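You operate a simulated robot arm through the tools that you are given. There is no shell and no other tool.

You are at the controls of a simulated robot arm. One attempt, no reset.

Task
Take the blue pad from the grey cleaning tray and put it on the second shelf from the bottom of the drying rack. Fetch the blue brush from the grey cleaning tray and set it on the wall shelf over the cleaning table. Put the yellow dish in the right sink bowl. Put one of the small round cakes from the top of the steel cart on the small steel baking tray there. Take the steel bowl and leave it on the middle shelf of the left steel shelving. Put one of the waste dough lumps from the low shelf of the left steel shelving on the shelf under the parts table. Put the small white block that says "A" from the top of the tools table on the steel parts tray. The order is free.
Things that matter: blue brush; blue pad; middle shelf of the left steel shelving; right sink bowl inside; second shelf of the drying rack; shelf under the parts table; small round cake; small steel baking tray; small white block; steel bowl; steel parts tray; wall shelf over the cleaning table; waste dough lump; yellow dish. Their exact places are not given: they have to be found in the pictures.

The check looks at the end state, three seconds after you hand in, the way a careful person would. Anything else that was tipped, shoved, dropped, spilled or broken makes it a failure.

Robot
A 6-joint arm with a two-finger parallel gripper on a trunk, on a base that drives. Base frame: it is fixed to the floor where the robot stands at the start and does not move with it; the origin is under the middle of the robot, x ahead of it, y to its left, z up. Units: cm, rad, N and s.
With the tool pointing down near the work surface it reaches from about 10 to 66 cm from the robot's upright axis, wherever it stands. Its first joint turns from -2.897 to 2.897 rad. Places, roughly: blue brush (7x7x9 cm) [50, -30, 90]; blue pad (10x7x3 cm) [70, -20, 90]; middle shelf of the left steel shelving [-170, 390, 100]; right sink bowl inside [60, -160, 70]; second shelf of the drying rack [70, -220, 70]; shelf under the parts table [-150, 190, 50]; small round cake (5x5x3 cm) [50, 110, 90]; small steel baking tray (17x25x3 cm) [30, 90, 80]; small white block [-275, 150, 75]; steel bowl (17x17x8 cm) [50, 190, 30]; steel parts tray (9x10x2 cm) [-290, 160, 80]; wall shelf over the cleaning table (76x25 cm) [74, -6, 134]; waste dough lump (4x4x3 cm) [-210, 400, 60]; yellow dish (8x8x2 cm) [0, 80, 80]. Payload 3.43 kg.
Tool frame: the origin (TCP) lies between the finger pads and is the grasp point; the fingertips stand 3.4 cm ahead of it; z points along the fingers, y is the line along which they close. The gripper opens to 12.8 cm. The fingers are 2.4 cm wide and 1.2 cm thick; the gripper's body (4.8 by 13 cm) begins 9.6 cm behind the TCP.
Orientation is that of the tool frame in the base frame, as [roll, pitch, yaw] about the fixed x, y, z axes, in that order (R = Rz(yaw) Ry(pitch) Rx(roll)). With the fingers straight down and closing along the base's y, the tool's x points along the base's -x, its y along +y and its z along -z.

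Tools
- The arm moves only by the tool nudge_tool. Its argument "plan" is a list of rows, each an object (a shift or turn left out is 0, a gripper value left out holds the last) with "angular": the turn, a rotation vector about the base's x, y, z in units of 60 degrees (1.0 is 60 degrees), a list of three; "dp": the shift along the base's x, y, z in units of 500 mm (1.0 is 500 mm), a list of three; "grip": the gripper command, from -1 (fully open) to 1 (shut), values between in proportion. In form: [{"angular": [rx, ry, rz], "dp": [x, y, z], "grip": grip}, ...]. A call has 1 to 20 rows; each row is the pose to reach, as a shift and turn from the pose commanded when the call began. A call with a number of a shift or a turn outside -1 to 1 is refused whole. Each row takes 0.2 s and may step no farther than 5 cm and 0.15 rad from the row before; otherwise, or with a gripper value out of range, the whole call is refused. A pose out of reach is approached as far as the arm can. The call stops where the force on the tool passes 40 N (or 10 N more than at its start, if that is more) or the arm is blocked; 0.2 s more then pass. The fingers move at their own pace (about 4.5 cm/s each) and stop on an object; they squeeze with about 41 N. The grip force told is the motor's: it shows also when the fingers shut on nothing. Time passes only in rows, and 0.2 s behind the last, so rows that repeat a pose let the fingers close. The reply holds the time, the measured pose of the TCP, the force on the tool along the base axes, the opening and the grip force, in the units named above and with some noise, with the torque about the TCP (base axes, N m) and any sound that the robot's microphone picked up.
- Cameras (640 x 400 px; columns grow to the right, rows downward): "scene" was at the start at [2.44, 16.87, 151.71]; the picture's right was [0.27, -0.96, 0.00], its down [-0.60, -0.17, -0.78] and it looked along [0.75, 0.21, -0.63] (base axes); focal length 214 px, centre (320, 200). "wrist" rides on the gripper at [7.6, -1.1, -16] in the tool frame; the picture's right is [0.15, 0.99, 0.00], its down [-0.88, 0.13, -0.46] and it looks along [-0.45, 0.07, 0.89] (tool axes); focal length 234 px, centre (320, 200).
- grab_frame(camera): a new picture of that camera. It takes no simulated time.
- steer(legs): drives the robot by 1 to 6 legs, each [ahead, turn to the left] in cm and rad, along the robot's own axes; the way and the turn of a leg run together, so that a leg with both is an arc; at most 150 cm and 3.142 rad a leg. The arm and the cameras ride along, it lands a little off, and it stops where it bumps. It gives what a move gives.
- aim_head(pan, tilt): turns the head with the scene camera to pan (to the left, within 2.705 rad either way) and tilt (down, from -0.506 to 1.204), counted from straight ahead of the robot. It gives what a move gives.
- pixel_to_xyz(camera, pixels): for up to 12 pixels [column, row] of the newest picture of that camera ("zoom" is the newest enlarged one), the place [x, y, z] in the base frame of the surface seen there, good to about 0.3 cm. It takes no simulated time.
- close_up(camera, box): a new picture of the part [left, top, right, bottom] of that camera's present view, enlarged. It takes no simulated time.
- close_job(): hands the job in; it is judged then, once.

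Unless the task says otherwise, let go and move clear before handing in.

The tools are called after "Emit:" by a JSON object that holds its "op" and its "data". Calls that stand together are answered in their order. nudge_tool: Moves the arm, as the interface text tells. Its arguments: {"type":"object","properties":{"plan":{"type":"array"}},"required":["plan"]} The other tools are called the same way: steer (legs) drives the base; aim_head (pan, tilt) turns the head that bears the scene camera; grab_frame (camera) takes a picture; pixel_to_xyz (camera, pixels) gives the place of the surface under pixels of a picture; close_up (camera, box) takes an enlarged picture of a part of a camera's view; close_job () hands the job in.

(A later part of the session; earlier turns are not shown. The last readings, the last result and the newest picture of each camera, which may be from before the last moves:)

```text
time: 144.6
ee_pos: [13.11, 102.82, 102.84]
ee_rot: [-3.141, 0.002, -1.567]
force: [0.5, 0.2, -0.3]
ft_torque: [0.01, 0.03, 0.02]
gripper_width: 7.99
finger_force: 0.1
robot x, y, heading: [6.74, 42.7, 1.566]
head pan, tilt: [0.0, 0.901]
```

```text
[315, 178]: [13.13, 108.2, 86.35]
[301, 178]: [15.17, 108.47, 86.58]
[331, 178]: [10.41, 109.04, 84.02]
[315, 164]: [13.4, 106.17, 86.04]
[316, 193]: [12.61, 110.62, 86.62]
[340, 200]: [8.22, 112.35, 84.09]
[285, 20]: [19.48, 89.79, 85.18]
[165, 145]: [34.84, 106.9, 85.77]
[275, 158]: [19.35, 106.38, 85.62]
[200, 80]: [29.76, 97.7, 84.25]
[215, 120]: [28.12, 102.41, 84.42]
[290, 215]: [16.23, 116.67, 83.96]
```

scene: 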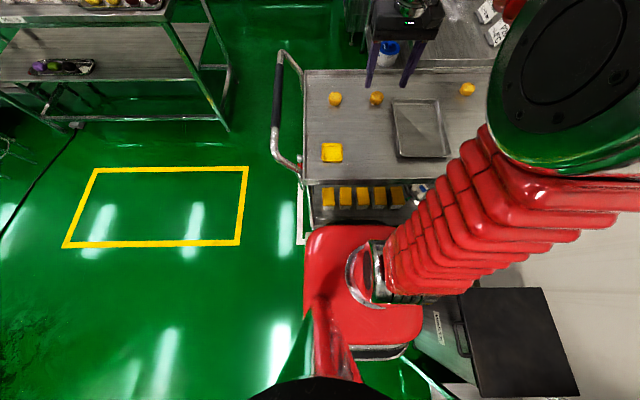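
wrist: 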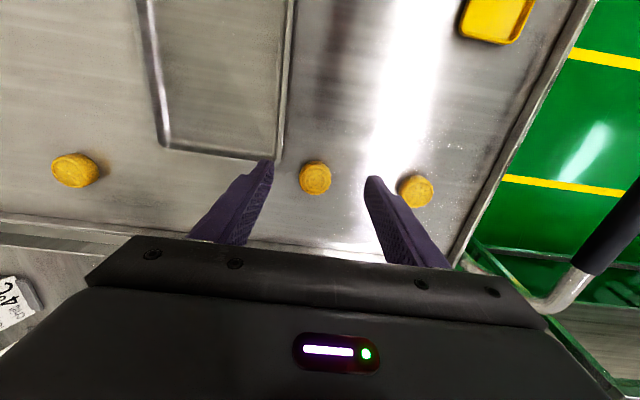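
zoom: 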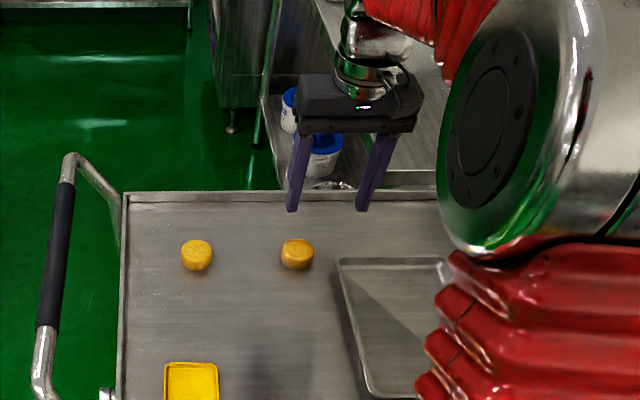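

Cake centre (13.1,108.4), top z 86.5, surface z 84; tray spans x 19.4–35, y 82–106.7. Descending to grasp.

Emit:
{"op": "nudge_tool", "data": {"plan": [{"dp": [0, 0.06, -0.05], "grip": -0.09}, {"dp": [0, 0.11, -0.1]}, {"dp": [0, 0.11, -0.18]}, {"dp": [0, 0.11, -0.25]}, {"dp": [0, 0.11, -0.3]}, {"dp": [0, 0.11, -0.3]}]}}

Emit:
{"op": "grab_frame", "data": {"camera": "wrist"}}

```text
time: 146.0
ee_pos: [13.21, 108.25, 87.81]
ee_rot: [3.14, 0.001, -1.562]
force: [0.1, 0.9, 0.7]
ft_torque: [0.01, -0.01, 0.0]
gripper_width: 7.0
finger_force: 0.1
robot x, y, heading: [6.77, 42.75, 1.57]
head pan, tilt: [0.0, 0.901]
```

```text
taken
```

wrist: 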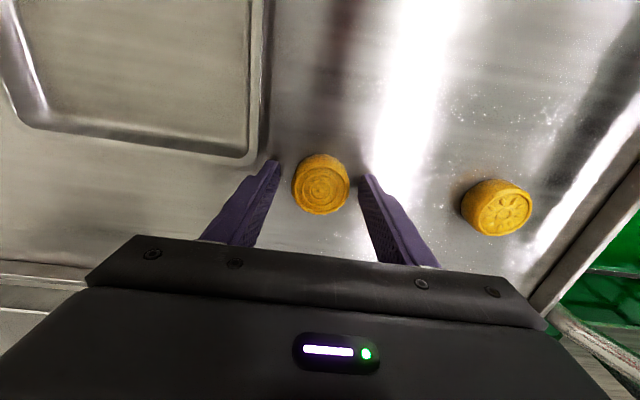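

The cake (321,185) is between the fingers. Closing and lifting.

Emit:
{"op": "nudge_tool", "data": {"plan": [{"grip": 1}, {"grip": 1}, {"grip": 1}, {"grip": 1}, {"dp": [0, 0, 0.06]}, {"dp": [0, -0.02, 0.12]}, {"dp": [0.06, -0.08, 0.16]}, {"dp": [0.13, -0.14, 0.16]}, {"dp": [0.2, -0.2, 0.16]}, {"dp": [0.276, -0.25, 0.16]}]}}

Emit:
{"op": "grab_frame", "data": {"camera": "wrist"}}

```text
time: 148.2
ee_pos: [26.96, 95.74, 96.18]
ee_rot: [3.141, 0.002, -1.565]
force: [-0.7, -1.2, -0.6]
ft_torque: [0.01, -0.02, 0.02]
gripper_width: 4.82
finger_force: 40.7
robot x, y, heading: [7.0, 42.57, 1.566]
head pan, tilt: [0.0, 0.901]
```

```text
taken
```

wrist: 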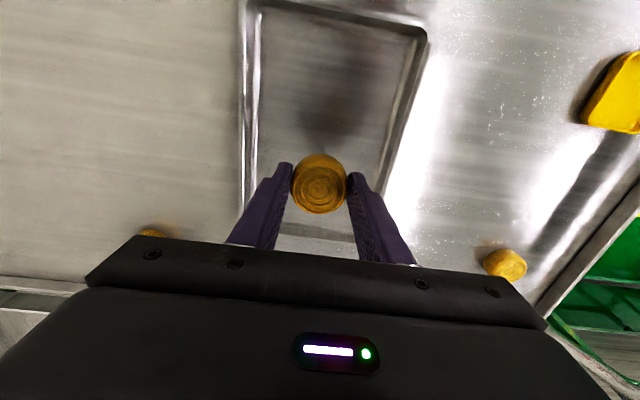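

Cake held above the tray. Lowering onto the tray floor.

Emit:
{"op": "nudge_tool", "data": {"plan": [{"dp": [0, 0, -0.08], "grip": 1}, {"dp": [0, 0, -0.13]}, {"dp": [0, 0, -0.152]}, {"dp": [0, 0, -0.156]}, {"dp": [0, 0, -0.16]}, {"dp": [0, 0, -0.16]}]}}

```text
time: 149.5
ee_pos: [26.99, 95.98, 88.3]
ee_rot: [-3.137, 0.006, -1.562]
force: [0.4, -1.0, 3.6]
ft_torque: [-0.05, 0.01, 0.03]
gripper_width: 4.78
finger_force: 40.7
robot x, y, heading: [6.95, 43.01, 1.563]
head pan, tilt: [0.0, 0.901]
stopped in row 6: the force on the tool passed its limit at 42 N (the readings are from after the stop); the commanded pose is now the measured one
```

Contact made. Opening to 7 cm and rising.

Emit:
{"op": "nudge_tool", "data": {"plan": [{"dp": [0, 0, 0.002], "grip": -0.09}, {"dp": [0, 0, 0.004]}, {"dp": [0, 0, 0.004]}, {"dp": [0, 0, 0.06]}, {"dp": [0, 0, 0.14]}, {"dp": [0, 0, 0.22]}]}}

Emit:
{"op": "grab_frame", "data": {"camera": "wrist"}}

Emit:
{"op": "close_up", "data": {"camera": "scene", "box": [260, 80, 500, 230]}}

```text
time: 150.9
ee_pos: [26.97, 95.96, 99.28]
ee_rot: [-3.14, 0.005, -1.566]
force: [-0.6, 0.0, -0.1]
ft_torque: [0.02, 0.02, 0.0]
gripper_width: 6.98
finger_force: 0.1
robot x, y, heading: [7.38, 42.61, 1.566]
head pan, tilt: [0.0, 0.901]
```

```text
taken
```

wrist: 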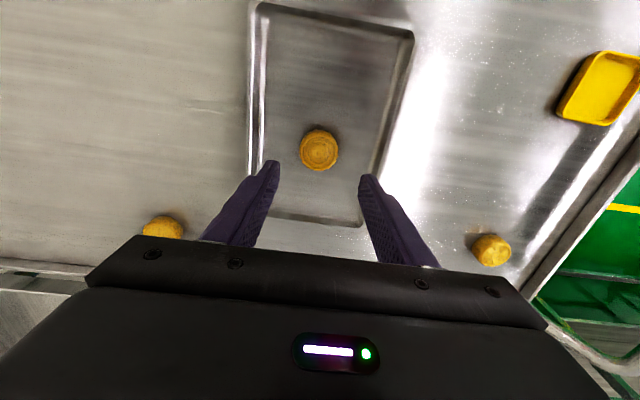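

```text
2.67 times, centred on (380, 155) of scene
```

zoom: 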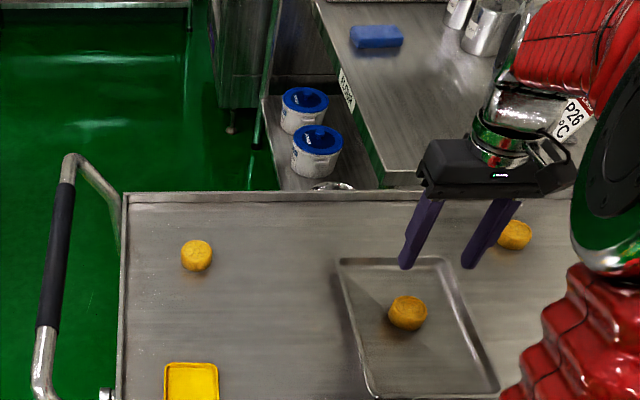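

Cake is on the baking tray. Moving above the yellow dish to measure it.

Emit:
{"op": "nudge_tool", "data": {"plan": [{"dp": [-0.09, -0.02, 0.03], "grip": -0.6}, {"dp": [-0.18, -0.05, 0.06]}, {"dp": [-0.27, -0.09, 0.08]}, {"dp": [-0.36, -0.13, 0.09]}, {"dp": [-0.45, -0.17, 0.1]}, {"dp": [-0.54, -0.21, 0.1]}, {"dp": [-0.63, -0.25, 0.1]}, {"dp": [-0.63, -0.27, 0.1]}]}}

Emit:
{"op": "grab_frame", "data": {"camera": "wrist"}}

```text
refused: row 3 steps farther than a row can; nothing moved
```

```text
taken
```

wrist: 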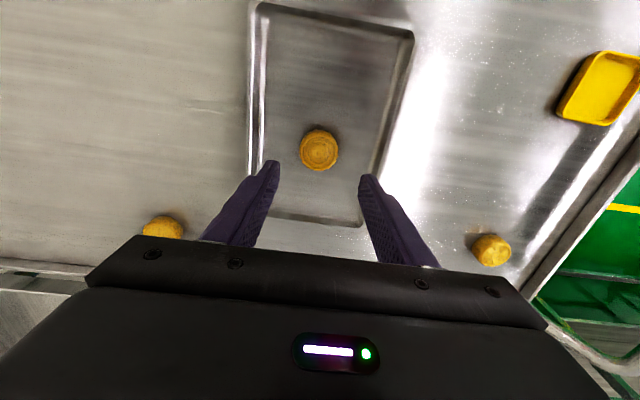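

The step was slightly too long; repeating with finer rows.

Emit:
{"op": "nudge_tool", "data": {"plan": [{"dp": [-0.08, -0.02, 0.02], "grip": -0.6}, {"dp": [-0.16, -0.05, 0.04]}, {"dp": [-0.24, -0.08, 0.06]}, {"dp": [-0.32, -0.11, 0.08]}, {"dp": [-0.4, -0.14, 0.09]}, {"dp": [-0.48, -0.17, 0.1]}, {"dp": [-0.56, -0.2, 0.1]}, {"dp": [-0.63, -0.24, 0.1]}, {"dp": [-0.63, -0.27, 0.1]}]}}

Emit:
{"op": "grab_frame", "data": {"camera": "wrist"}}

```text
time: 152.9
ee_pos: [-4.5, 82.41, 104.14]
ee_rot: [-3.14, 0.004, -1.566]
force: [0.0, -0.2, 0.0]
ft_torque: [-0.03, 0.02, -0.03]
gripper_width: 10.24
finger_force: 0.0
robot x, y, heading: [7.14, 42.97, 1.565]
head pan, tilt: [0.0, 0.901]
```

```text
taken
```

wrist: 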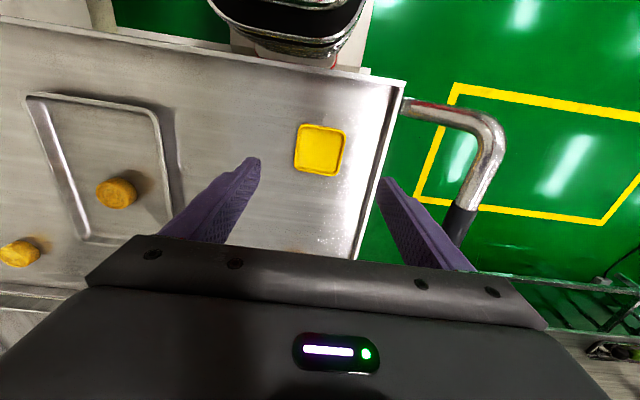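

Emit:
{"op": "close_up", "data": {"camera": "wrist", "box": [260, 100, 400, 190]}}

Emit:
{"op": "pixel_to_xyz", "data": {"camera": "wrist", "pixels": [[299, 125], [344, 132], [340, 172], [295, 167], [320, 150], [294, 145], [346, 150], [320, 124], [318, 173], [368, 160], [310, 190]]}}

```text
4.44 times, centred on (330, 145) of wrist
```

zoom: 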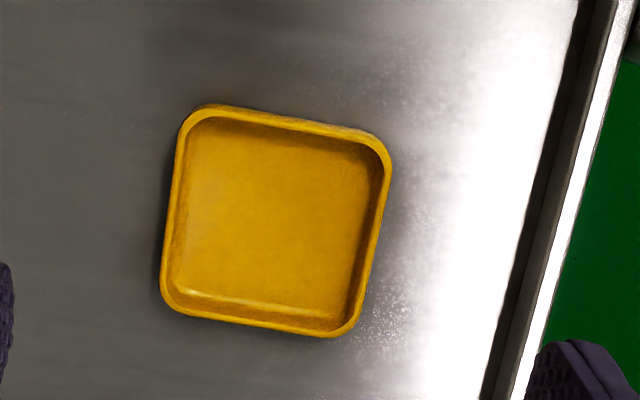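

```text
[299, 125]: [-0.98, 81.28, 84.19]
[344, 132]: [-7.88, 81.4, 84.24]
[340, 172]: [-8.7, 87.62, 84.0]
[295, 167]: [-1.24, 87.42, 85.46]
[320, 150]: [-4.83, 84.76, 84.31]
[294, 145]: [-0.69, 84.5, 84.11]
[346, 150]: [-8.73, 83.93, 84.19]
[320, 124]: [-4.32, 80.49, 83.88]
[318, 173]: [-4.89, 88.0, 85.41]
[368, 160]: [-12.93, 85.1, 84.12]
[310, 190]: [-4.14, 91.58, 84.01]
```

Dish centre is (-4.75,84.5), about 7.6 cm wide, rim z 85.6. Descending to grasp it.

Emit:
{"op": "nudge_tool", "data": {"plan": [{"dp": [-0.005, 0.042, -0.05], "grip": -0.56}, {"dp": [-0.005, 0.042, -0.13]}, {"dp": [-0.005, 0.042, -0.21]}, {"dp": [-0.005, 0.042, -0.28]}, {"dp": [-0.005, 0.042, -0.328]}, {"dp": [-0.005, 0.042, -0.328]}]}}

Emit:
{"op": "grab_frame", "data": {"camera": "wrist"}}

```text
time: 154.3
ee_pos: [-4.77, 84.65, 87.83]
ee_rot: [-3.138, 0.005, -1.563]
force: [-0.1, 0.3, -0.1]
ft_torque: [-0.01, 0.02, 0.03]
gripper_width: 9.99
finger_force: 0.1
robot x, y, heading: [6.97, 42.9, 1.57]
head pan, tilt: [0.0, 0.901]
```

```text
taken
```

wrist: 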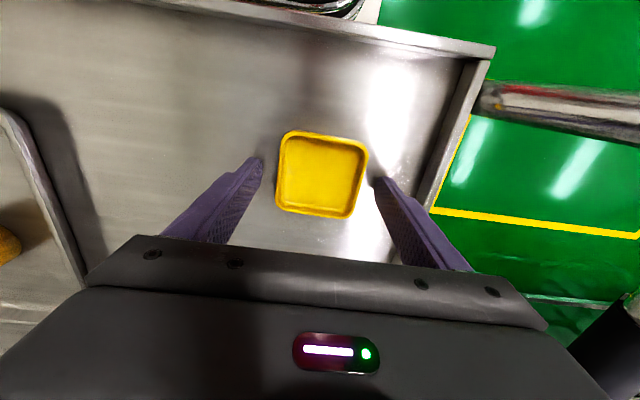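

The dish (322,173) is between the fingers. Closing and lifting.

Emit:
{"op": "nudge_tool", "data": {"plan": [{"grip": 1}, {"grip": 1}, {"grip": 1}, {"grip": 1}, {"dp": [0, 0, 0.06]}, {"dp": [0, 0, 0.14]}, {"dp": [0, 0, 0.22]}, {"dp": [0.04, -0.02, 0.3]}, {"dp": [0.1, -0.04, 0.36]}, {"dp": [0.18, -0.06, 0.4]}]}}

Emit:
{"op": "grab_frame", "data": {"camera": "wrist"}}

```text
time: 156.5
ee_pos: [4.24, 81.52, 107.87]
ee_rot: [-3.14, 0.004, -1.565]
force: [0.0, 1.1, -0.4]
ft_torque: [-0.01, 0.0, -0.02]
gripper_width: 7.09
finger_force: 40.7
robot x, y, heading: [6.66, 42.92, 1.565]
head pan, tilt: [0.0, 0.901]
```

```text
taken
```

wrist: 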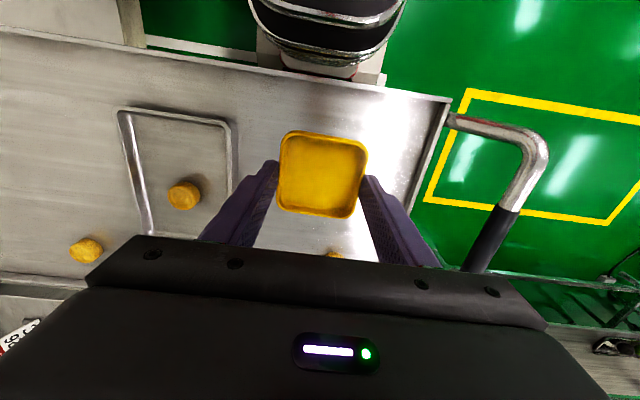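

Dish held (width 7.1). Backing off, turning round to the left, and driving to the sink's right bowl.

Emit:
{"op": "steer", "data": {"legs": [[-36, 0], [0, 2.95]]}}

```text
time: 163.2
ee_pos: [-23.56, 30.95, 108.03]
ee_rot: [-3.14, 0.005, -0.741]
force: [-0.4, -0.4, 0.4]
ft_torque: [-0.01, -0.03, 0.02]
gripper_width: 7.05
finger_force: 40.6
robot x, y, heading: [5.17, 4.79, 2.206]
head pan, tilt: [0.0, 0.901]
stopped in leg 2: the robot was blocked; the commanded pose is now the measured one
```

Blocked mid-turn at heading 2.2. Looking around the base for contact.

Emit:
{"op": "aim_head", "data": {"pan": -1.6, "tilt": 1.1}}

Emit:
{"op": "grab_frame", "data": {"camera": "scene"}}

Emit:
{"op": "aim_head", "data": {"pan": -2.6, "tilt": 1.1}}

Emit:
{"op": "grab_frame", "data": {"camera": "scene"}}

Emit:
{"op": "aim_head", "data": {"pan": 2.6, "tilt": 1.1}}

Emit:
{"op": "grab_frame", "data": {"camera": "scene"}}

```text
time: 164.8
ee_pos: [-23.57, 30.86, 108.01]
ee_rot: [-3.139, 0.006, -0.741]
force: [-0.2, 0.4, 0.8]
ft_torque: [0.01, 0.01, 0.01]
gripper_width: 7.06
finger_force: 41.0
robot x, y, heading: [4.69, 4.81, 2.202]
head pan, tilt: [-1.6, 1.1]
```

```text
taken
```

scene: 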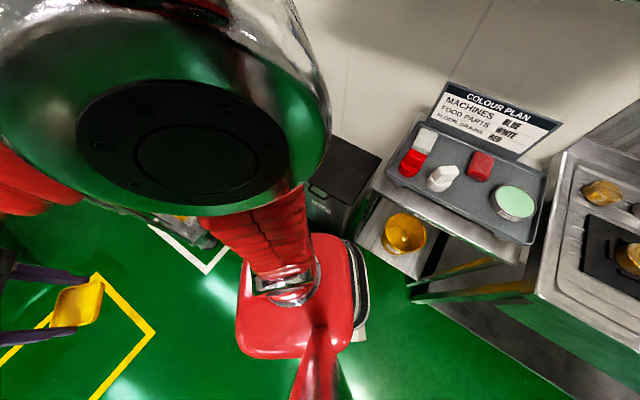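

```text
time: 166.1
ee_pos: [-23.49, 30.82, 107.89]
ee_rot: [-3.141, 0.006, -0.74]
force: [0.4, -0.2, -0.4]
ft_torque: [0.01, -0.01, -0.01]
gripper_width: 7.05
finger_force: 40.9
robot x, y, heading: [4.99, 4.83, 2.206]
head pan, tilt: [-2.601, 1.1]
```

```text
taken
```

scene: 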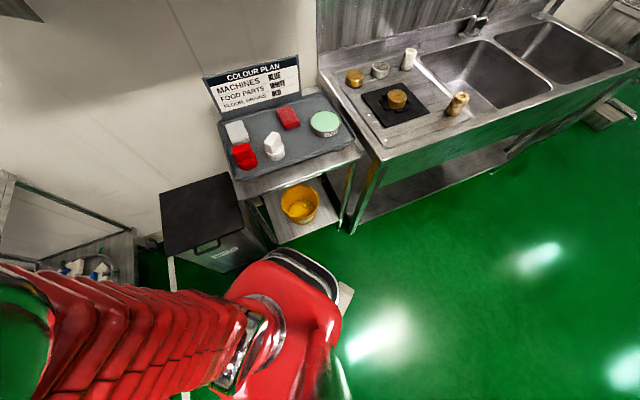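

```text
time: 170.2
ee_pos: [-23.45, 30.85, 107.93]
ee_rot: [-3.139, 0.006, -0.741]
force: [-0.4, 0.6, -0.6]
ft_torque: [-0.01, -0.01, 0.02]
gripper_width: 7.08
finger_force: 41.1
robot x, y, heading: [5.08, 4.45, 2.203]
head pan, tilt: [2.601, 1.1]
```

```text
taken
```

scene: 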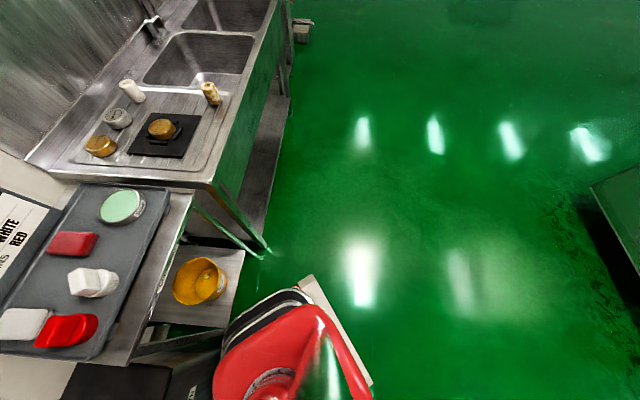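

The robot's side is close to the bin/table corner. Driving ahead 25 cm (away from them), then finishing the turn.

Emit:
{"op": "steer", "data": {"legs": [[25, 0]]}}

Emit:
{"op": "aim_head", "data": {"pan": -1.9, "tilt": 0.9}}

Emit:
{"op": "grab_frame", "data": {"camera": "scene"}}

```text
time: 172.4
ee_pos: [-38.32, 51.01, 108.0]
ee_rot: [-3.141, 0.005, -0.74]
force: [-0.8, -0.3, -0.7]
ft_torque: [-0.01, 0.02, -0.03]
gripper_width: 7.06
finger_force: 41.2
robot x, y, heading: [-10.13, 24.72, 2.201]
head pan, tilt: [2.601, 1.1]
```

```text
time: 176.0
ee_pos: [-38.34, 51.19, 108.02]
ee_rot: [-3.141, 0.006, -0.738]
force: [0.4, 0.1, 0.5]
ft_torque: [0.0, -0.04, 0.04]
gripper_width: 7.08
finger_force: 40.6
robot x, y, heading: [-9.97, 25.36, 2.202]
head pan, tilt: [-1.901, 0.901]
```

```text
taken
```

scene: 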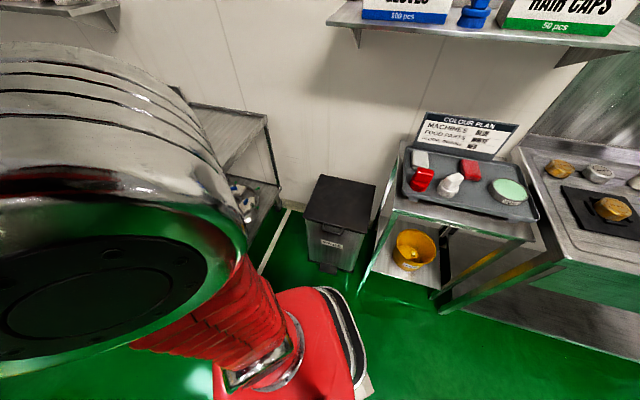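

Emit:
{"op": "pixel_to_xyz", "data": {"camera": "scene", "pixels": [[307, 222], [352, 234], [322, 177], [374, 187], [330, 270], [360, 290], [312, 262], [352, 270], [448, 312], [437, 295]]}}

```text
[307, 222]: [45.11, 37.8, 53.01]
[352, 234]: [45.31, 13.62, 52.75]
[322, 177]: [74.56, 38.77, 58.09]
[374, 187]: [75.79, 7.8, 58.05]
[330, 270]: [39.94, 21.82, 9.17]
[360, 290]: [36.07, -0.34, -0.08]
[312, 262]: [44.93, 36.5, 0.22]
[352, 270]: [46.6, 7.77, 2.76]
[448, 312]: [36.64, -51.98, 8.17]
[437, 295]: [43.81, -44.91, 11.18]
```

The bin hasn't moved (front still x≈45, y 13.6–37.8). Completing the turn to head toward the sink.

Emit:
{"op": "steer", "data": {"legs": [[0, 2.43]]}}

```text
time: 185.1
ee_pos: [-5.6, -13.88, 108.16]
ee_rot: [-3.138, 0.008, 1.685]
force: [-0.3, -0.2, -1.0]
ft_torque: [-0.01, -0.01, 0.03]
gripper_width: 7.08
finger_force: 41.1
robot x, y, heading: [-14.66, 24.73, -1.659]
head pan, tilt: [-1.901, 0.901]
stopped in leg 1: the robot was blocked; the commanded pose is now the measured one
```

Turn complete. Driving down along the sink.

Emit:
{"op": "steer", "data": {"legs": [[120, 0], [67, 0]]}}

Emit:
{"op": "steer", "data": {"legs": [[0, 1.66]]}}

Emit:
{"op": "aim_head", "data": {"pan": 0.0, "tilt": 0.8}}

Emit:
{"op": "grab_frame", "data": {"camera": "scene"}}

```text
time: 197.3
ee_pos: [-22.76, -199.58, 108.06]
ee_rot: [-3.139, 0.006, 1.681]
force: [1.1, -0.3, -0.2]
ft_torque: [0.01, 0.01, -0.02]
gripper_width: 7.07
finger_force: 41.2
robot x, y, heading: [-31.89, -160.44, -1.657]
head pan, tilt: [-1.901, 0.901]
```

```text
time: 203.5
ee_pos: [5.98, -148.57, 108.08]
ee_rot: [-3.141, 0.003, -2.949]
force: [-0.3, -0.1, -0.3]
ft_torque: [-0.02, 0.0, -0.01]
gripper_width: 7.08
finger_force: 41.6
robot x, y, heading: [-31.89, -164.21, -0.011]
head pan, tilt: [-1.901, 0.901]
```

```text
time: 205.4
ee_pos: [6.07, -148.49, 108.19]
ee_rot: [-3.138, 0.004, -2.949]
force: [-0.3, 0.0, -0.6]
ft_torque: [0.01, 0.01, 0.0]
gripper_width: 7.05
finger_force: 41.3
robot x, y, heading: [-32.04, -164.08, -0.012]
head pan, tilt: [0.0, 0.799]
```

```text
taken
```

scene: 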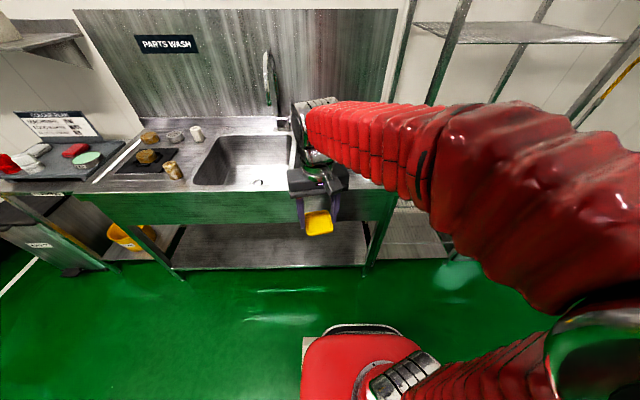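

The arm hides the right bowl from the head. Driving ahead 24 cm to use the wrist camera over the sink.

Emit:
{"op": "steer", "data": {"legs": [[24, 0]]}}

Emit:
{"op": "nudge_tool", "data": {"plan": [{"dp": [0.04, -0.06, 0.05], "grip": 1}, {"dp": [0.08, -0.12, 0.1]}, {"dp": [0.1, -0.2, 0.14]}]}}

Emit:
{"op": "grab_frame", "data": {"camera": "wrist"}}

Emit:
{"op": "grab_frame", "data": {"camera": "scene"}}

```text
time: 207.5
ee_pos: [30.34, -148.68, 108.32]
ee_rot: [-3.14, 0.005, -2.948]
force: [-0.4, -0.4, -0.9]
ft_torque: [-0.02, -0.01, -0.03]
gripper_width: 7.05
finger_force: 40.5
robot x, y, heading: [-7.74, -164.13, -0.016]
head pan, tilt: [0.0, 0.799]
```

```text
time: 208.3
ee_pos: [35.27, -158.9, 115.5]
ee_rot: [-3.14, 0.005, -2.949]
force: [-1.1, 0.3, -0.5]
ft_torque: [0.0, 0.03, 0.0]
gripper_width: 7.06
finger_force: 41.4
robot x, y, heading: [-7.66, -164.55, -0.014]
head pan, tilt: [0.0, 0.799]
```

```text
taken
```

wrist: 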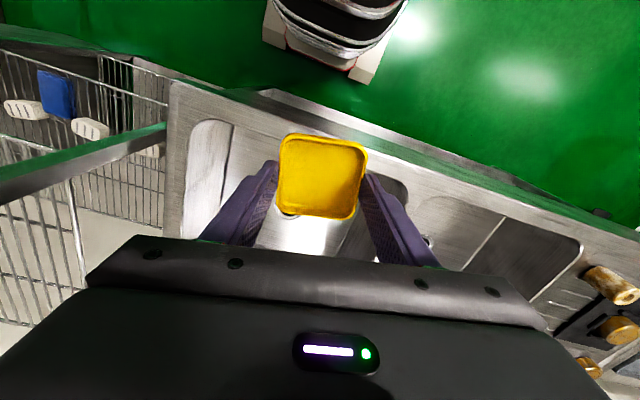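

```text
taken
```

scene: 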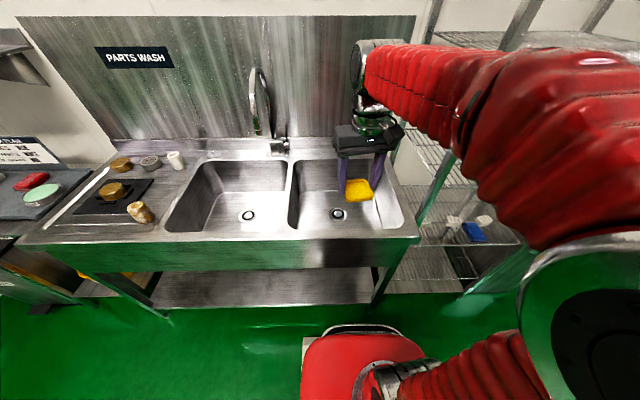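

Both bowls are visible; right bowl around (345,195) with drain at (337,213). Measuring it.

Emit:
{"op": "pixel_to_xyz", "data": {"camera": "scene", "pixels": [[293, 228], [406, 230], [345, 229], [337, 213], [318, 190], [310, 205], [375, 215], [300, 162], [385, 175], [350, 222], [281, 140], [260, 75]]}}

```text
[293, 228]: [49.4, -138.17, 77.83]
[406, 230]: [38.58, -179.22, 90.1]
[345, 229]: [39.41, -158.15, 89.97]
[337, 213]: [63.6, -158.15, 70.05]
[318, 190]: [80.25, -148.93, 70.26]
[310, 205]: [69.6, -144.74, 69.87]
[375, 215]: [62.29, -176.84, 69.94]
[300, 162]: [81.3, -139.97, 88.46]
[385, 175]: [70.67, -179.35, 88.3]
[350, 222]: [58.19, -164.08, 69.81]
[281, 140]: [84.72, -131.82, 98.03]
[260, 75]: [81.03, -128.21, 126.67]
```

Right bowl: x 40–81, y -139…-179, floor z 70, rim z 90. Driving 8 cm closer, then lowering the dish at about (56,-162).

Emit:
{"op": "steer", "data": {"legs": [[8, 0]]}}

Emit:
{"op": "nudge_tool", "data": {"plan": [{"dp": [0.07, -0.02, -0.06], "grip": 1}, {"dp": [0.14, -0.04, -0.12]}, {"dp": [0.21, -0.06, -0.18]}, {"dp": [0.25, -0.06, -0.26]}, {"dp": [0.25, -0.06, -0.35]}, {"dp": [0.25, -0.06, -0.44]}, {"dp": [0.25, -0.06, -0.53]}, {"dp": [0.25, -0.06, -0.62]}]}}

Emit:
{"op": "grab_frame", "data": {"camera": "scene"}}

Emit:
{"op": "grab_frame", "data": {"camera": "wrist"}}

```text
time: 209.5
ee_pos: [43.42, -158.81, 115.4]
ee_rot: [-3.137, 0.005, -2.947]
force: [-0.5, -0.1, -0.4]
ft_torque: [-0.02, -0.01, -0.01]
gripper_width: 7.07
finger_force: 41.2
robot x, y, heading: [0.3, -164.63, -0.012]
head pan, tilt: [0.0, 0.799]
```

```text
time: 211.3
ee_pos: [55.86, -161.91, 84.43]
ee_rot: [-3.141, 0.007, -2.948]
force: [-0.2, 0.6, -0.7]
ft_torque: [0.01, 0.0, 0.0]
gripper_width: 7.07
finger_force: 40.8
robot x, y, heading: [0.38, -164.75, -0.011]
head pan, tilt: [0.0, 0.799]
```

```text
taken
```

scene: 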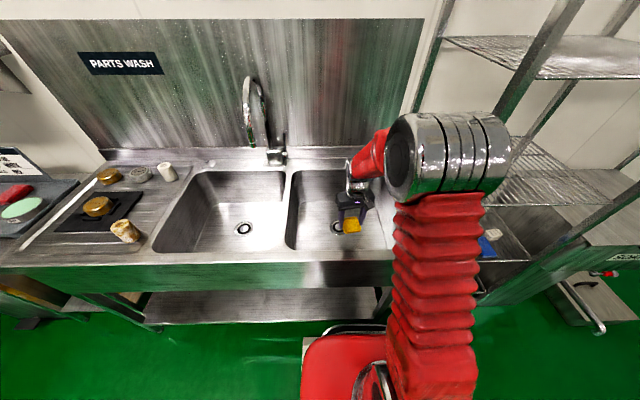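

```text
taken
```

wrist: 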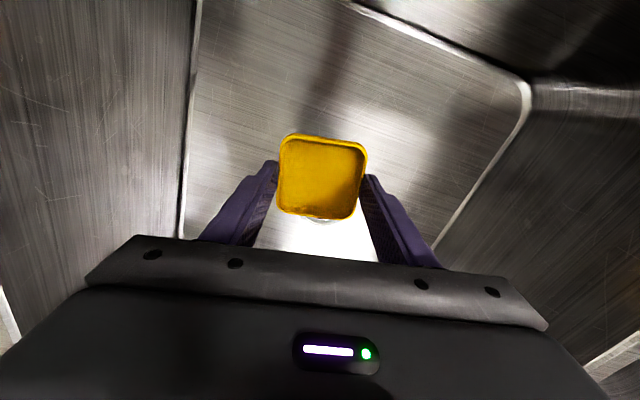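

Well inside the bowl. Lowering to the floor with force feel.

Emit:
{"op": "nudge_tool", "data": {"plan": [{"dp": [0, 0, -0.08], "grip": 1}, {"dp": [0, 0, -0.15]}, {"dp": [0, 0, -0.195]}, {"dp": [0, 0, -0.203]}, {"dp": [0, 0, -0.208]}, {"dp": [0, 0, -0.211]}]}}

```text
time: 212.7
ee_pos: [55.99, -161.92, 73.95]
ee_rot: [-3.14, 0.004, -2.946]
force: [0.5, 0.1, -0.4]
ft_torque: [0.0, 0.0, 0.0]
gripper_width: 7.11
finger_force: 41.2
robot x, y, heading: [0.64, -164.41, -0.016]
head pan, tilt: [0.0, 0.799]
```

Emit:
{"op": "nudge_tool", "data": {"plan": [{"dp": [0, 0, -0.003], "grip": 1}, {"dp": [0, 0, -0.006]}, {"dp": [0, 0, -0.006]}]}}

```text
time: 213.5
ee_pos: [55.91, -161.89, 73.39]
ee_rot: [-3.141, 0.007, -2.946]
force: [-0.6, -0.1, 4.0]
ft_torque: [0.16, 0.11, 0.04]
gripper_width: 7.08
finger_force: 41.0
robot x, y, heading: [0.49, -164.79, -0.015]
head pan, tilt: [0.0, 0.799]
```

Light contact (4 N). Opening and rising out of the bowl.

Emit:
{"op": "nudge_tool", "data": {"plan": [{"dp": [0, 0, 0.0], "grip": -0.5}, {"dp": [0, 0, 0.002]}, {"dp": [0, 0, 0.002]}, {"dp": [0, 0, 0.002]}, {"dp": [0, 0, 0.07]}, {"dp": [0, 0, 0.16]}, {"dp": [0, 0, 0.25]}, {"dp": [0, 0, 0.34]}, {"dp": [0, 0, 0.43]}, {"dp": [-0.03, 0, 0.52]}, {"dp": [-0.08, 0, 0.6]}, {"dp": [-0.16, 0, 0.64]}]}}

Emit:
{"op": "grab_frame", "data": {"camera": "wrist"}}

Emit:
{"op": "grab_frame", "data": {"camera": "scene"}}

```text
time: 216.1
ee_pos: [47.76, -161.89, 105.47]
ee_rot: [-3.139, 0.006, -2.947]
force: [-0.3, 0.0, -0.1]
ft_torque: [0.04, 0.03, 0.01]
gripper_width: 9.59
finger_force: 0.0
robot x, y, heading: [0.6, -164.94, -0.014]
head pan, tilt: [0.0, 0.799]
```

```text
taken
```

wrist: 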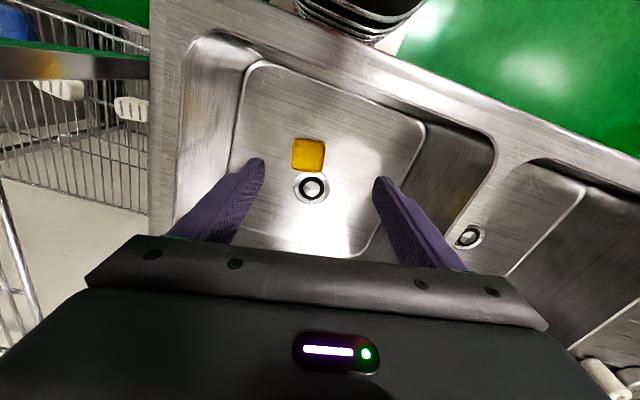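

```text
taken
```

scene: 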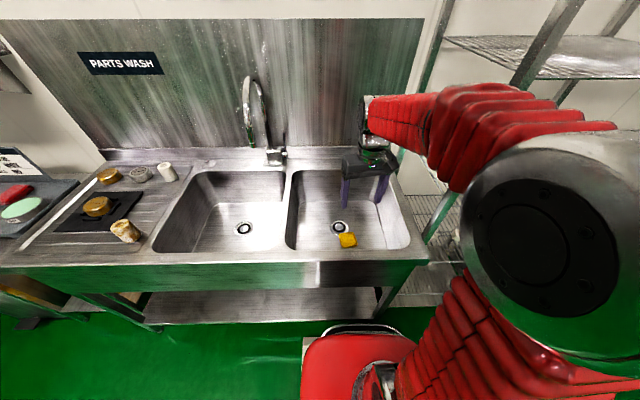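

The yellow dish sits in the right bowl. Next the steel bowl: back away, turn left and drive up past the cart, then look.

Emit:
{"op": "steer", "data": {"legs": [[-45, 0]]}}

Emit:
{"op": "steer", "data": {"legs": [[0, 1.6]]}}

Emit:
{"op": "steer", "data": {"legs": [[120, 0], [70, 0]]}}

Emit:
{"op": "aim_head", "data": {"pan": -0.3, "tilt": 0.6}}

Emit:
{"op": "grab_frame", "data": {"camera": "scene"}}

```text
time: 219.5
ee_pos: [2.52, -161.36, 105.54]
ee_rot: [-3.14, 0.004, -2.943]
force: [-0.1, 0.6, -0.3]
ft_torque: [-0.01, 0.01, 0.04]
gripper_width: 9.6
finger_force: 0.0
robot x, y, heading: [-45.31, -164.15, -0.006]
head pan, tilt: [0.0, 0.799]
```

```text
time: 225.6
ee_pos: [-48.87, -116.69, 105.53]
ee_rot: [3.141, 0.005, -1.354]
force: [1.0, 0.0, -0.2]
ft_torque: [0.01, 0.0, -0.01]
gripper_width: 9.61
finger_force: 0.0
robot x, y, heading: [-40.1, -163.94, 1.583]
head pan, tilt: [0.0, 0.799]
```

```text
time: 238.0
ee_pos: [-52.36, 72.61, 105.46]
ee_rot: [-3.14, 0.006, -1.339]
force: [0.0, -0.7, 0.7]
ft_torque: [0.02, 0.01, 0.0]
gripper_width: 9.59
finger_force: 0.0
robot x, y, heading: [-43.09, 25.56, 1.591]
head pan, tilt: [0.0, 0.799]
```

```text
time: 238.8
ee_pos: [-52.31, 72.66, 105.62]
ee_rot: [-3.139, 0.004, -1.342]
force: [-0.1, 0.5, 0.1]
ft_torque: [-0.02, 0.01, 0.0]
gripper_width: 9.6
finger_force: 0.1
robot x, y, heading: [-42.85, 25.12, 1.595]
head pan, tilt: [-0.3, 0.6]
```

```text
taken
```

scene: 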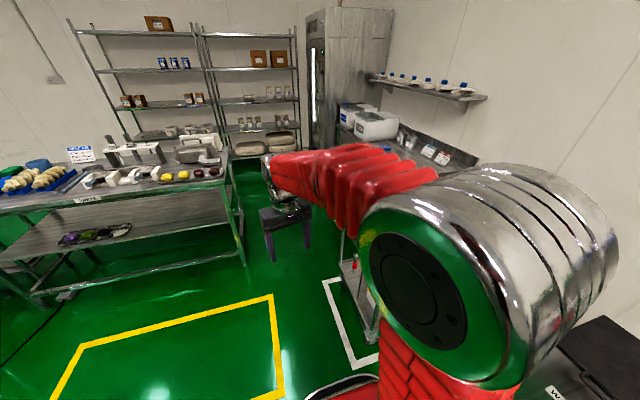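

Emit:
{"op": "pixel_to_xyz", "data": {"camera": "scene", "pixels": [[245, 262], [225, 175], [345, 265], [240, 155], [330, 95], [340, 130], [370, 320], [195, 160], [60, 240], [105, 130], [200, 105], [175, 135]]}}

Emit:
{"op": "aim_head", "data": {"pan": -0.9, "tilt": 0.7}}

Emit:
{"op": "grab_frame", "data": {"camera": "scene"}}

```text
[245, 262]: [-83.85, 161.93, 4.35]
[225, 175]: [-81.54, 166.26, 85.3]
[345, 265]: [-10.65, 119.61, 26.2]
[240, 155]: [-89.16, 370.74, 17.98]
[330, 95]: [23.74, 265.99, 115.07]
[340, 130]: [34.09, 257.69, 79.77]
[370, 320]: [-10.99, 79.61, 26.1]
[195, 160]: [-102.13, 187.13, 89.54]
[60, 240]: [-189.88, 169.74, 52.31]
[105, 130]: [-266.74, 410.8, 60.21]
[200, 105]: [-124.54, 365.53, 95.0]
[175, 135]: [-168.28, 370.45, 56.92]
```

```text
time: 239.8
ee_pos: [-52.43, 72.57, 105.62]
ee_rot: [-3.139, 0.005, -1.342]
force: [-0.1, 0.7, -1.1]
ft_torque: [0.0, -0.01, 0.03]
gripper_width: 9.61
finger_force: 0.1
robot x, y, heading: [-42.85, 25.73, 1.588]
head pan, tilt: [-0.901, 0.7]
```

```text
taken
```

scene: 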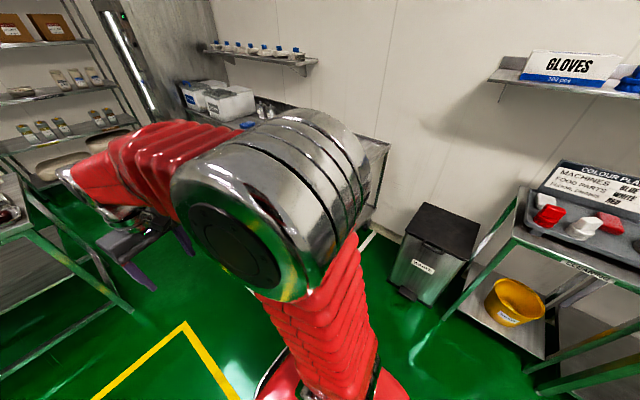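

The parts-table corner is at (-82,162); the cart handle juts toward -x. I'll measure the handle to plan a safe way between.

Emit:
{"op": "aim_head", "data": {"pan": -0.35, "tilt": 1.0}}

Emit:
{"op": "grab_frame", "data": {"camera": "scene"}}

Emit:
{"op": "grab_frame", "data": {"camera": "wrist"}}

```text
time: 240.7
ee_pos: [-52.38, 72.7, 105.73]
ee_rot: [-3.141, 0.005, -1.34]
force: [0.9, -1.1, 0.0]
ft_torque: [0.04, 0.01, 0.01]
gripper_width: 9.6
finger_force: 0.1
robot x, y, heading: [-42.27, 25.38, 1.589]
head pan, tilt: [-0.351, 1.0]
```

```text
taken
```

scene: 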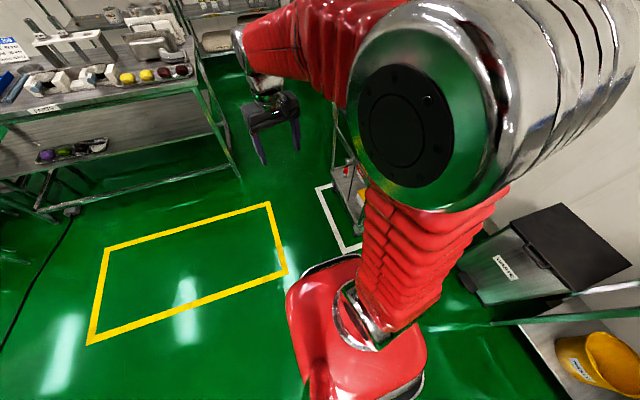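

```text
taken
```

wrist: 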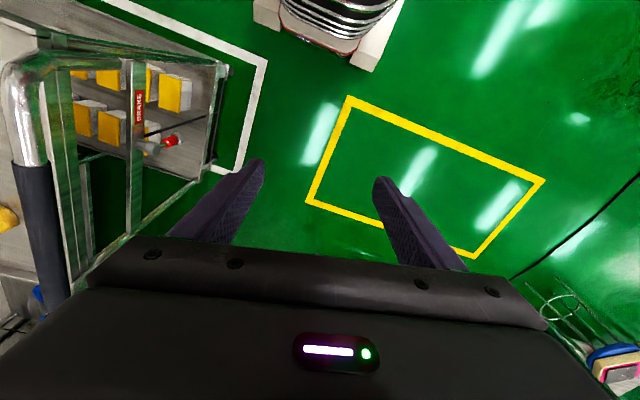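

Emit:
{"op": "pixel_to_xyz", "data": {"camera": "wrist", "pixels": [[25, 90], [35, 200], [55, 270], [228, 70], [205, 180], [265, 60], [235, 172], [350, 100], [545, 182], [150, 150], [570, 300]]}}

Emit:
{"op": "aim_head", "data": {"pan": 0.3, "tilt": 0.6}}

Emit:
{"op": "grab_frame", "data": {"camera": "scene"}}

```text
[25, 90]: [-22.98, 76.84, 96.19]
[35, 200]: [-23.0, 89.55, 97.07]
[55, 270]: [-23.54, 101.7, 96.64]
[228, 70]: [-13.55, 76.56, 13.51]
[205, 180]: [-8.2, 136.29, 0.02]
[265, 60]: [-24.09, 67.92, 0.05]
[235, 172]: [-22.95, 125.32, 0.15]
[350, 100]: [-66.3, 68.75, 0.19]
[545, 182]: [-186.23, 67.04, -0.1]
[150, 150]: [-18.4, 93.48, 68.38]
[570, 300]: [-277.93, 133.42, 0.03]
```

```text
time: 241.8
ee_pos: [-52.43, 72.58, 105.59]
ee_rot: [-3.14, 0.005, -1.34]
force: [0.0, 0.1, 0.7]
ft_torque: [-0.01, -0.02, -0.01]
gripper_width: 9.63
finger_force: 0.0
robot x, y, heading: [-43.14, 25.47, 1.596]
head pan, tilt: [0.3, 0.6]
```

```text
taken
```

scene: 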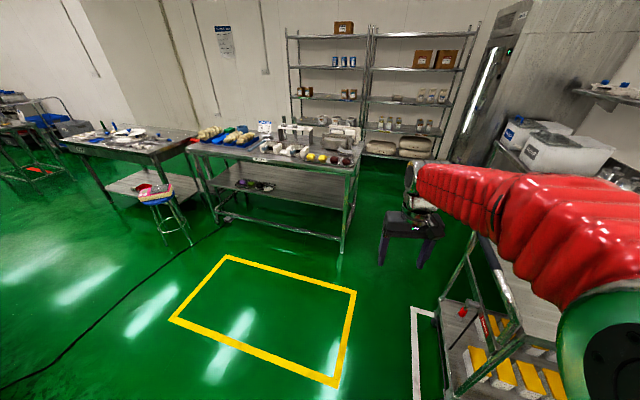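

Handle lies at x≈-23, z 96, table corner at (-82,162); I'll pass along x≈-56 and then veer right.

Emit:
{"op": "steer", "data": {"legs": [[0, 0.135], [83, 0]]}}

Emit:
{"op": "steer", "data": {"legs": [[0, -0.4], [45, 0]]}}

Emit:
{"op": "aim_head", "data": {"pan": -0.8, "tilt": 0.8}}

Emit:
{"op": "grab_frame", "data": {"camera": "scene"}}

```text
time: 248.2
ee_pos: [-72.12, 153.17, 105.55]
ee_rot: [-3.139, 0.005, -1.202]
force: [0.8, 0.6, 0.7]
ft_torque: [0.0, -0.03, 0.02]
gripper_width: 9.6
finger_force: 0.1
robot x, y, heading: [-55.81, 107.81, 1.738]
head pan, tilt: [0.3, 0.6]
```

```text
time: 253.2
ee_pos: [-43.02, 199.31, 105.57]
ee_rot: [-3.141, 0.005, -1.598]
force: [0.4, 0.0, 0.7]
ft_torque: [0.04, -0.02, 0.03]
gripper_width: 9.61
finger_force: 0.1
robot x, y, heading: [-45.63, 151.1, 1.342]
head pan, tilt: [0.3, 0.6]
```

```text
time: 254.6
ee_pos: [-42.98, 199.3, 105.7]
ee_rot: [-3.141, 0.005, -1.596]
force: [0.0, 0.1, 0.0]
ft_torque: [-0.02, 0.01, 0.02]
gripper_width: 9.6
finger_force: 0.2
robot x, y, heading: [-45.22, 151.04, 1.339]
head pan, tilt: [-0.799, 0.799]
```

```text
taken
```

scene: 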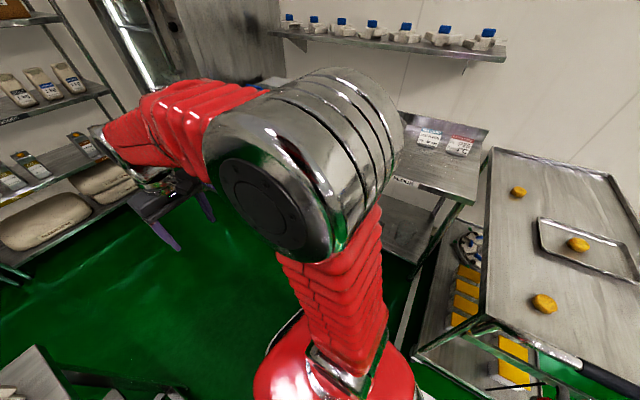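

Continuing 35 cm and turning to face the weighing table.

Emit:
{"op": "steer", "data": {"legs": [[33, 0]]}}

Emit:
{"op": "steer", "data": {"legs": [[0, -1.34]]}}

Emit:
{"op": "aim_head", "data": {"pan": 0.2, "tilt": 0.8}}

Emit:
{"op": "grab_frame", "data": {"camera": "scene"}}

Emit:
{"op": "grab_frame", "data": {"camera": "wrist"}}

```text
time: 257.2
ee_pos: [-35.45, 231.56, 105.73]
ee_rot: [3.141, 0.006, -1.597]
force: [0.6, 0.2, -0.1]
ft_torque: [0.01, -0.01, 0.05]
gripper_width: 9.62
finger_force: 0.0
robot x, y, heading: [-37.51, 183.4, 1.338]
head pan, tilt: [-0.799, 0.799]
```

```text
time: 262.5
ee_pos: [10.09, 191.65, 105.7]
ee_rot: [-3.138, 0.004, -2.952]
force: [0.2, 0.5, 0.2]
ft_torque: [-0.02, -0.01, 0.0]
gripper_width: 9.6
finger_force: 0.1
robot x, y, heading: [-37.62, 188.01, -0.009]
head pan, tilt: [-0.799, 0.799]
```

```text
time: 263.8
ee_pos: [9.99, 191.54, 105.75]
ee_rot: [-3.14, 0.006, -2.95]
force: [0.6, 0.0, 0.0]
ft_torque: [0.0, 0.0, -0.02]
gripper_width: 9.6
finger_force: 0.2
robot x, y, heading: [-38.01, 187.75, -0.007]
head pan, tilt: [0.201, 0.799]
```

```text
taken
```

scene: 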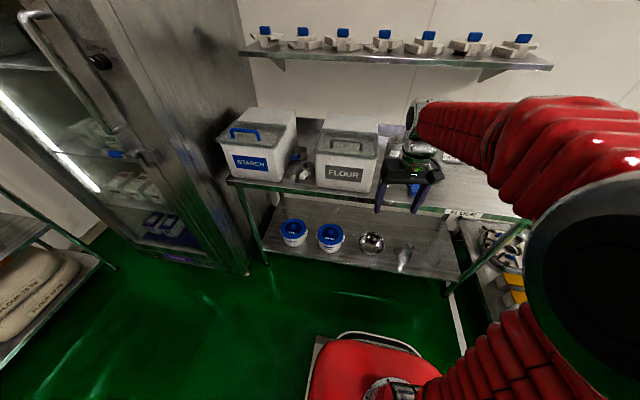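

```text
taken
```

wrist: 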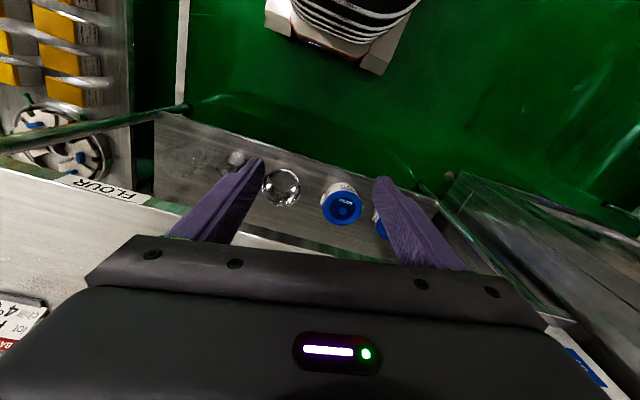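

The steel bowl is on the low shelf at (372,243), with tubs to its left and a scoop at (404,258) to its right. Measuring.

Emit:
{"op": "close_up", "data": {"camera": "scene", "box": [250, 190, 470, 300]}}

Emit:
{"op": "pixel_to_xyz", "data": {"camera": "scene", "pixels": [[360, 243], [384, 243], [372, 233], [372, 254], [372, 243], [330, 228], [343, 245], [404, 250], [300, 255], [445, 280], [240, 180], [480, 212]]}}

```text
2.91 times, centred on (360, 245) of scene
```

zoom: 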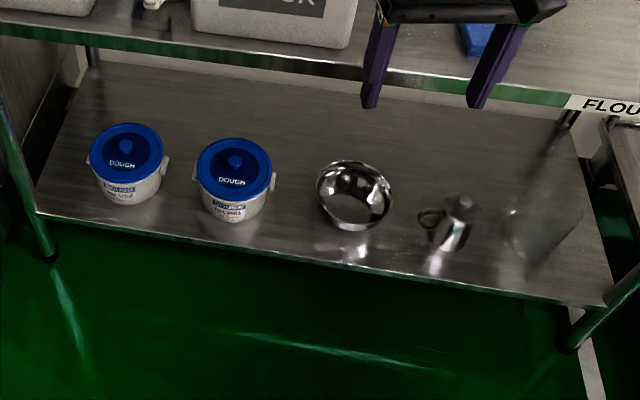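

```text
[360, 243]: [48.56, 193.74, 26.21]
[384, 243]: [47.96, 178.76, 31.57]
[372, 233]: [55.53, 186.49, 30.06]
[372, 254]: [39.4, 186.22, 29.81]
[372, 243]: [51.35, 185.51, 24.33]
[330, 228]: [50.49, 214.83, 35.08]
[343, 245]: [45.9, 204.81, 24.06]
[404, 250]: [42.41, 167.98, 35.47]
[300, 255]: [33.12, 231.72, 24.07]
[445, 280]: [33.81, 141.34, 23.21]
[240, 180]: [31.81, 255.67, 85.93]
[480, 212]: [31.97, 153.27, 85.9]
```

Bowl centre ≈(47.8,186.5), rim z≈31.5, near rim at x≈39.5, shelf z 24. I'll grip its near rim with one finger inside; first rotate the tool so the fingers close along x, while lowering to z≈60.

Emit:
{"op": "nudge_tool", "data": {"plan": [{"dp": [0, 0, -0.06], "angular": [0, 0, -0.14], "grip": -0.2}, {"dp": [0, 0, -0.13], "angular": [0, 0, -0.28]}, {"dp": [0, -0.01, -0.2], "angular": [0, 0, -0.42]}, {"dp": [0, -0.02, -0.27], "angular": [0, 0, -0.56]}, {"dp": [0, -0.03, -0.34], "angular": [0, 0, -0.7]}, {"dp": [0, -0.04, -0.42], "angular": [0, 0, -0.84]}, {"dp": [0, -0.05, -0.5], "angular": [0, 0, -0.98]}]}}

Emit:
{"op": "nudge_tool", "data": {"plan": [{"dp": [0, -0.01, -0.06], "angular": [0, 0, -0.14]}, {"dp": [0, -0.02, -0.13], "angular": [0, 0, -0.28]}, {"dp": [0, -0.02, -0.2], "angular": [0, 0, -0.42]}, {"dp": [0, -0.03, -0.28], "angular": [0, 0, -0.56]}, {"dp": [0, -0.04, -0.36], "angular": [0, 0, -0.7]}]}}

Emit:
{"op": "grab_frame", "data": {"camera": "scene"}}

```text
time: 265.4
ee_pos: [9.96, 189.17, 80.76]
ee_rot: [-3.14, 0.007, 2.302]
force: [0.2, 0.3, 0.7]
ft_torque: [-0.01, -0.02, -0.01]
gripper_width: 7.7
finger_force: 0.0
robot x, y, heading: [-37.7, 187.79, -0.012]
head pan, tilt: [0.201, 0.799]
```

```text
time: 266.6
ee_pos: [10.0, 187.01, 62.82]
ee_rot: [-3.139, 0.005, 1.57]
force: [-0.4, 0.3, 0.8]
ft_torque: [-0.03, 0.03, -0.01]
gripper_width: 7.73
finger_force: 0.0
robot x, y, heading: [-37.37, 187.78, -0.014]
head pan, tilt: [0.201, 0.799]
```

```text
taken
```

scene: 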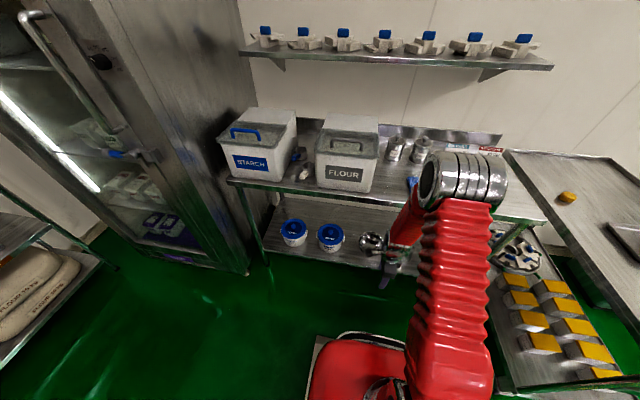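

Tool now closes along x. Tilting 30° forward and lowering to z≈48.

Emit:
{"op": "nudge_tool", "data": {"plan": [{"dp": [0, 0, -0.06], "angular": [0, -0.125, 0]}, {"dp": [0, 0, -0.13], "angular": [0, -0.25, 0]}, {"dp": [0, 0, -0.2], "angular": [0, -0.375, 0]}, {"dp": [0, 0, -0.28], "angular": [0, -0.5, 0]}]}}

Emit:
{"op": "steer", "data": {"legs": [[16, 0]]}}

Emit:
{"op": "grab_frame", "data": {"camera": "wrist"}}

Emit:
{"op": "aim_head", "data": {"pan": 0.1, "tilt": 1.0}}

Emit:
{"op": "grab_frame", "data": {"camera": "scene"}}

```text
time: 267.6
ee_pos: [9.92, 186.89, 48.7]
ee_rot: [2.621, 0.006, 1.568]
force: [0.7, 0.9, -0.9]
ft_torque: [-0.03, 0.06, -0.05]
gripper_width: 7.68
finger_force: 0.0
robot x, y, heading: [-37.73, 188.1, -0.011]
head pan, tilt: [0.201, 0.799]
```

```text
time: 269.2
ee_pos: [25.82, 186.98, 48.8]
ee_rot: [2.621, 0.006, 1.57]
force: [1.3, 0.0, 0.0]
ft_torque: [-0.03, 0.01, 0.0]
gripper_width: 7.7
finger_force: 0.1
robot x, y, heading: [-21.72, 188.02, -0.009]
head pan, tilt: [0.201, 0.799]
```

```text
taken
```

wrist: 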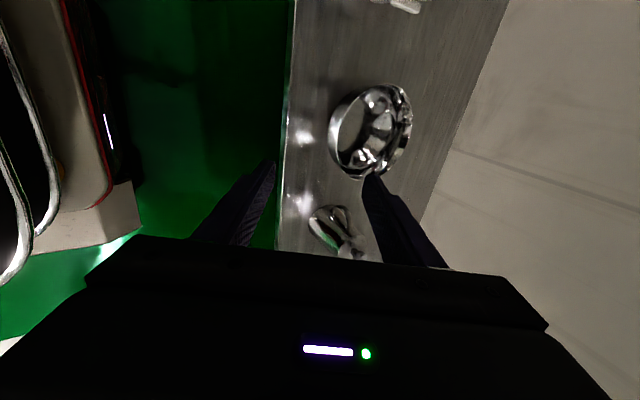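

```text
time: 269.9
ee_pos: [25.78, 186.96, 48.81]
ee_rot: [2.62, 0.004, 1.57]
force: [-0.2, 0.6, 0.0]
ft_torque: [0.02, -0.01, 0.01]
gripper_width: 7.68
finger_force: 0.2
robot x, y, heading: [-21.75, 187.96, -0.007]
head pan, tilt: [0.099, 1.0]
```

```text
taken
```

scene: 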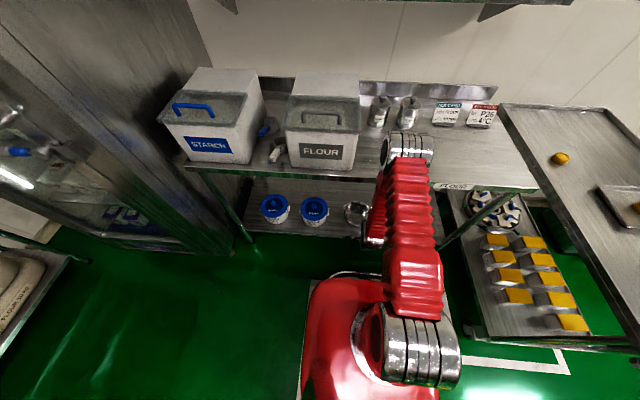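

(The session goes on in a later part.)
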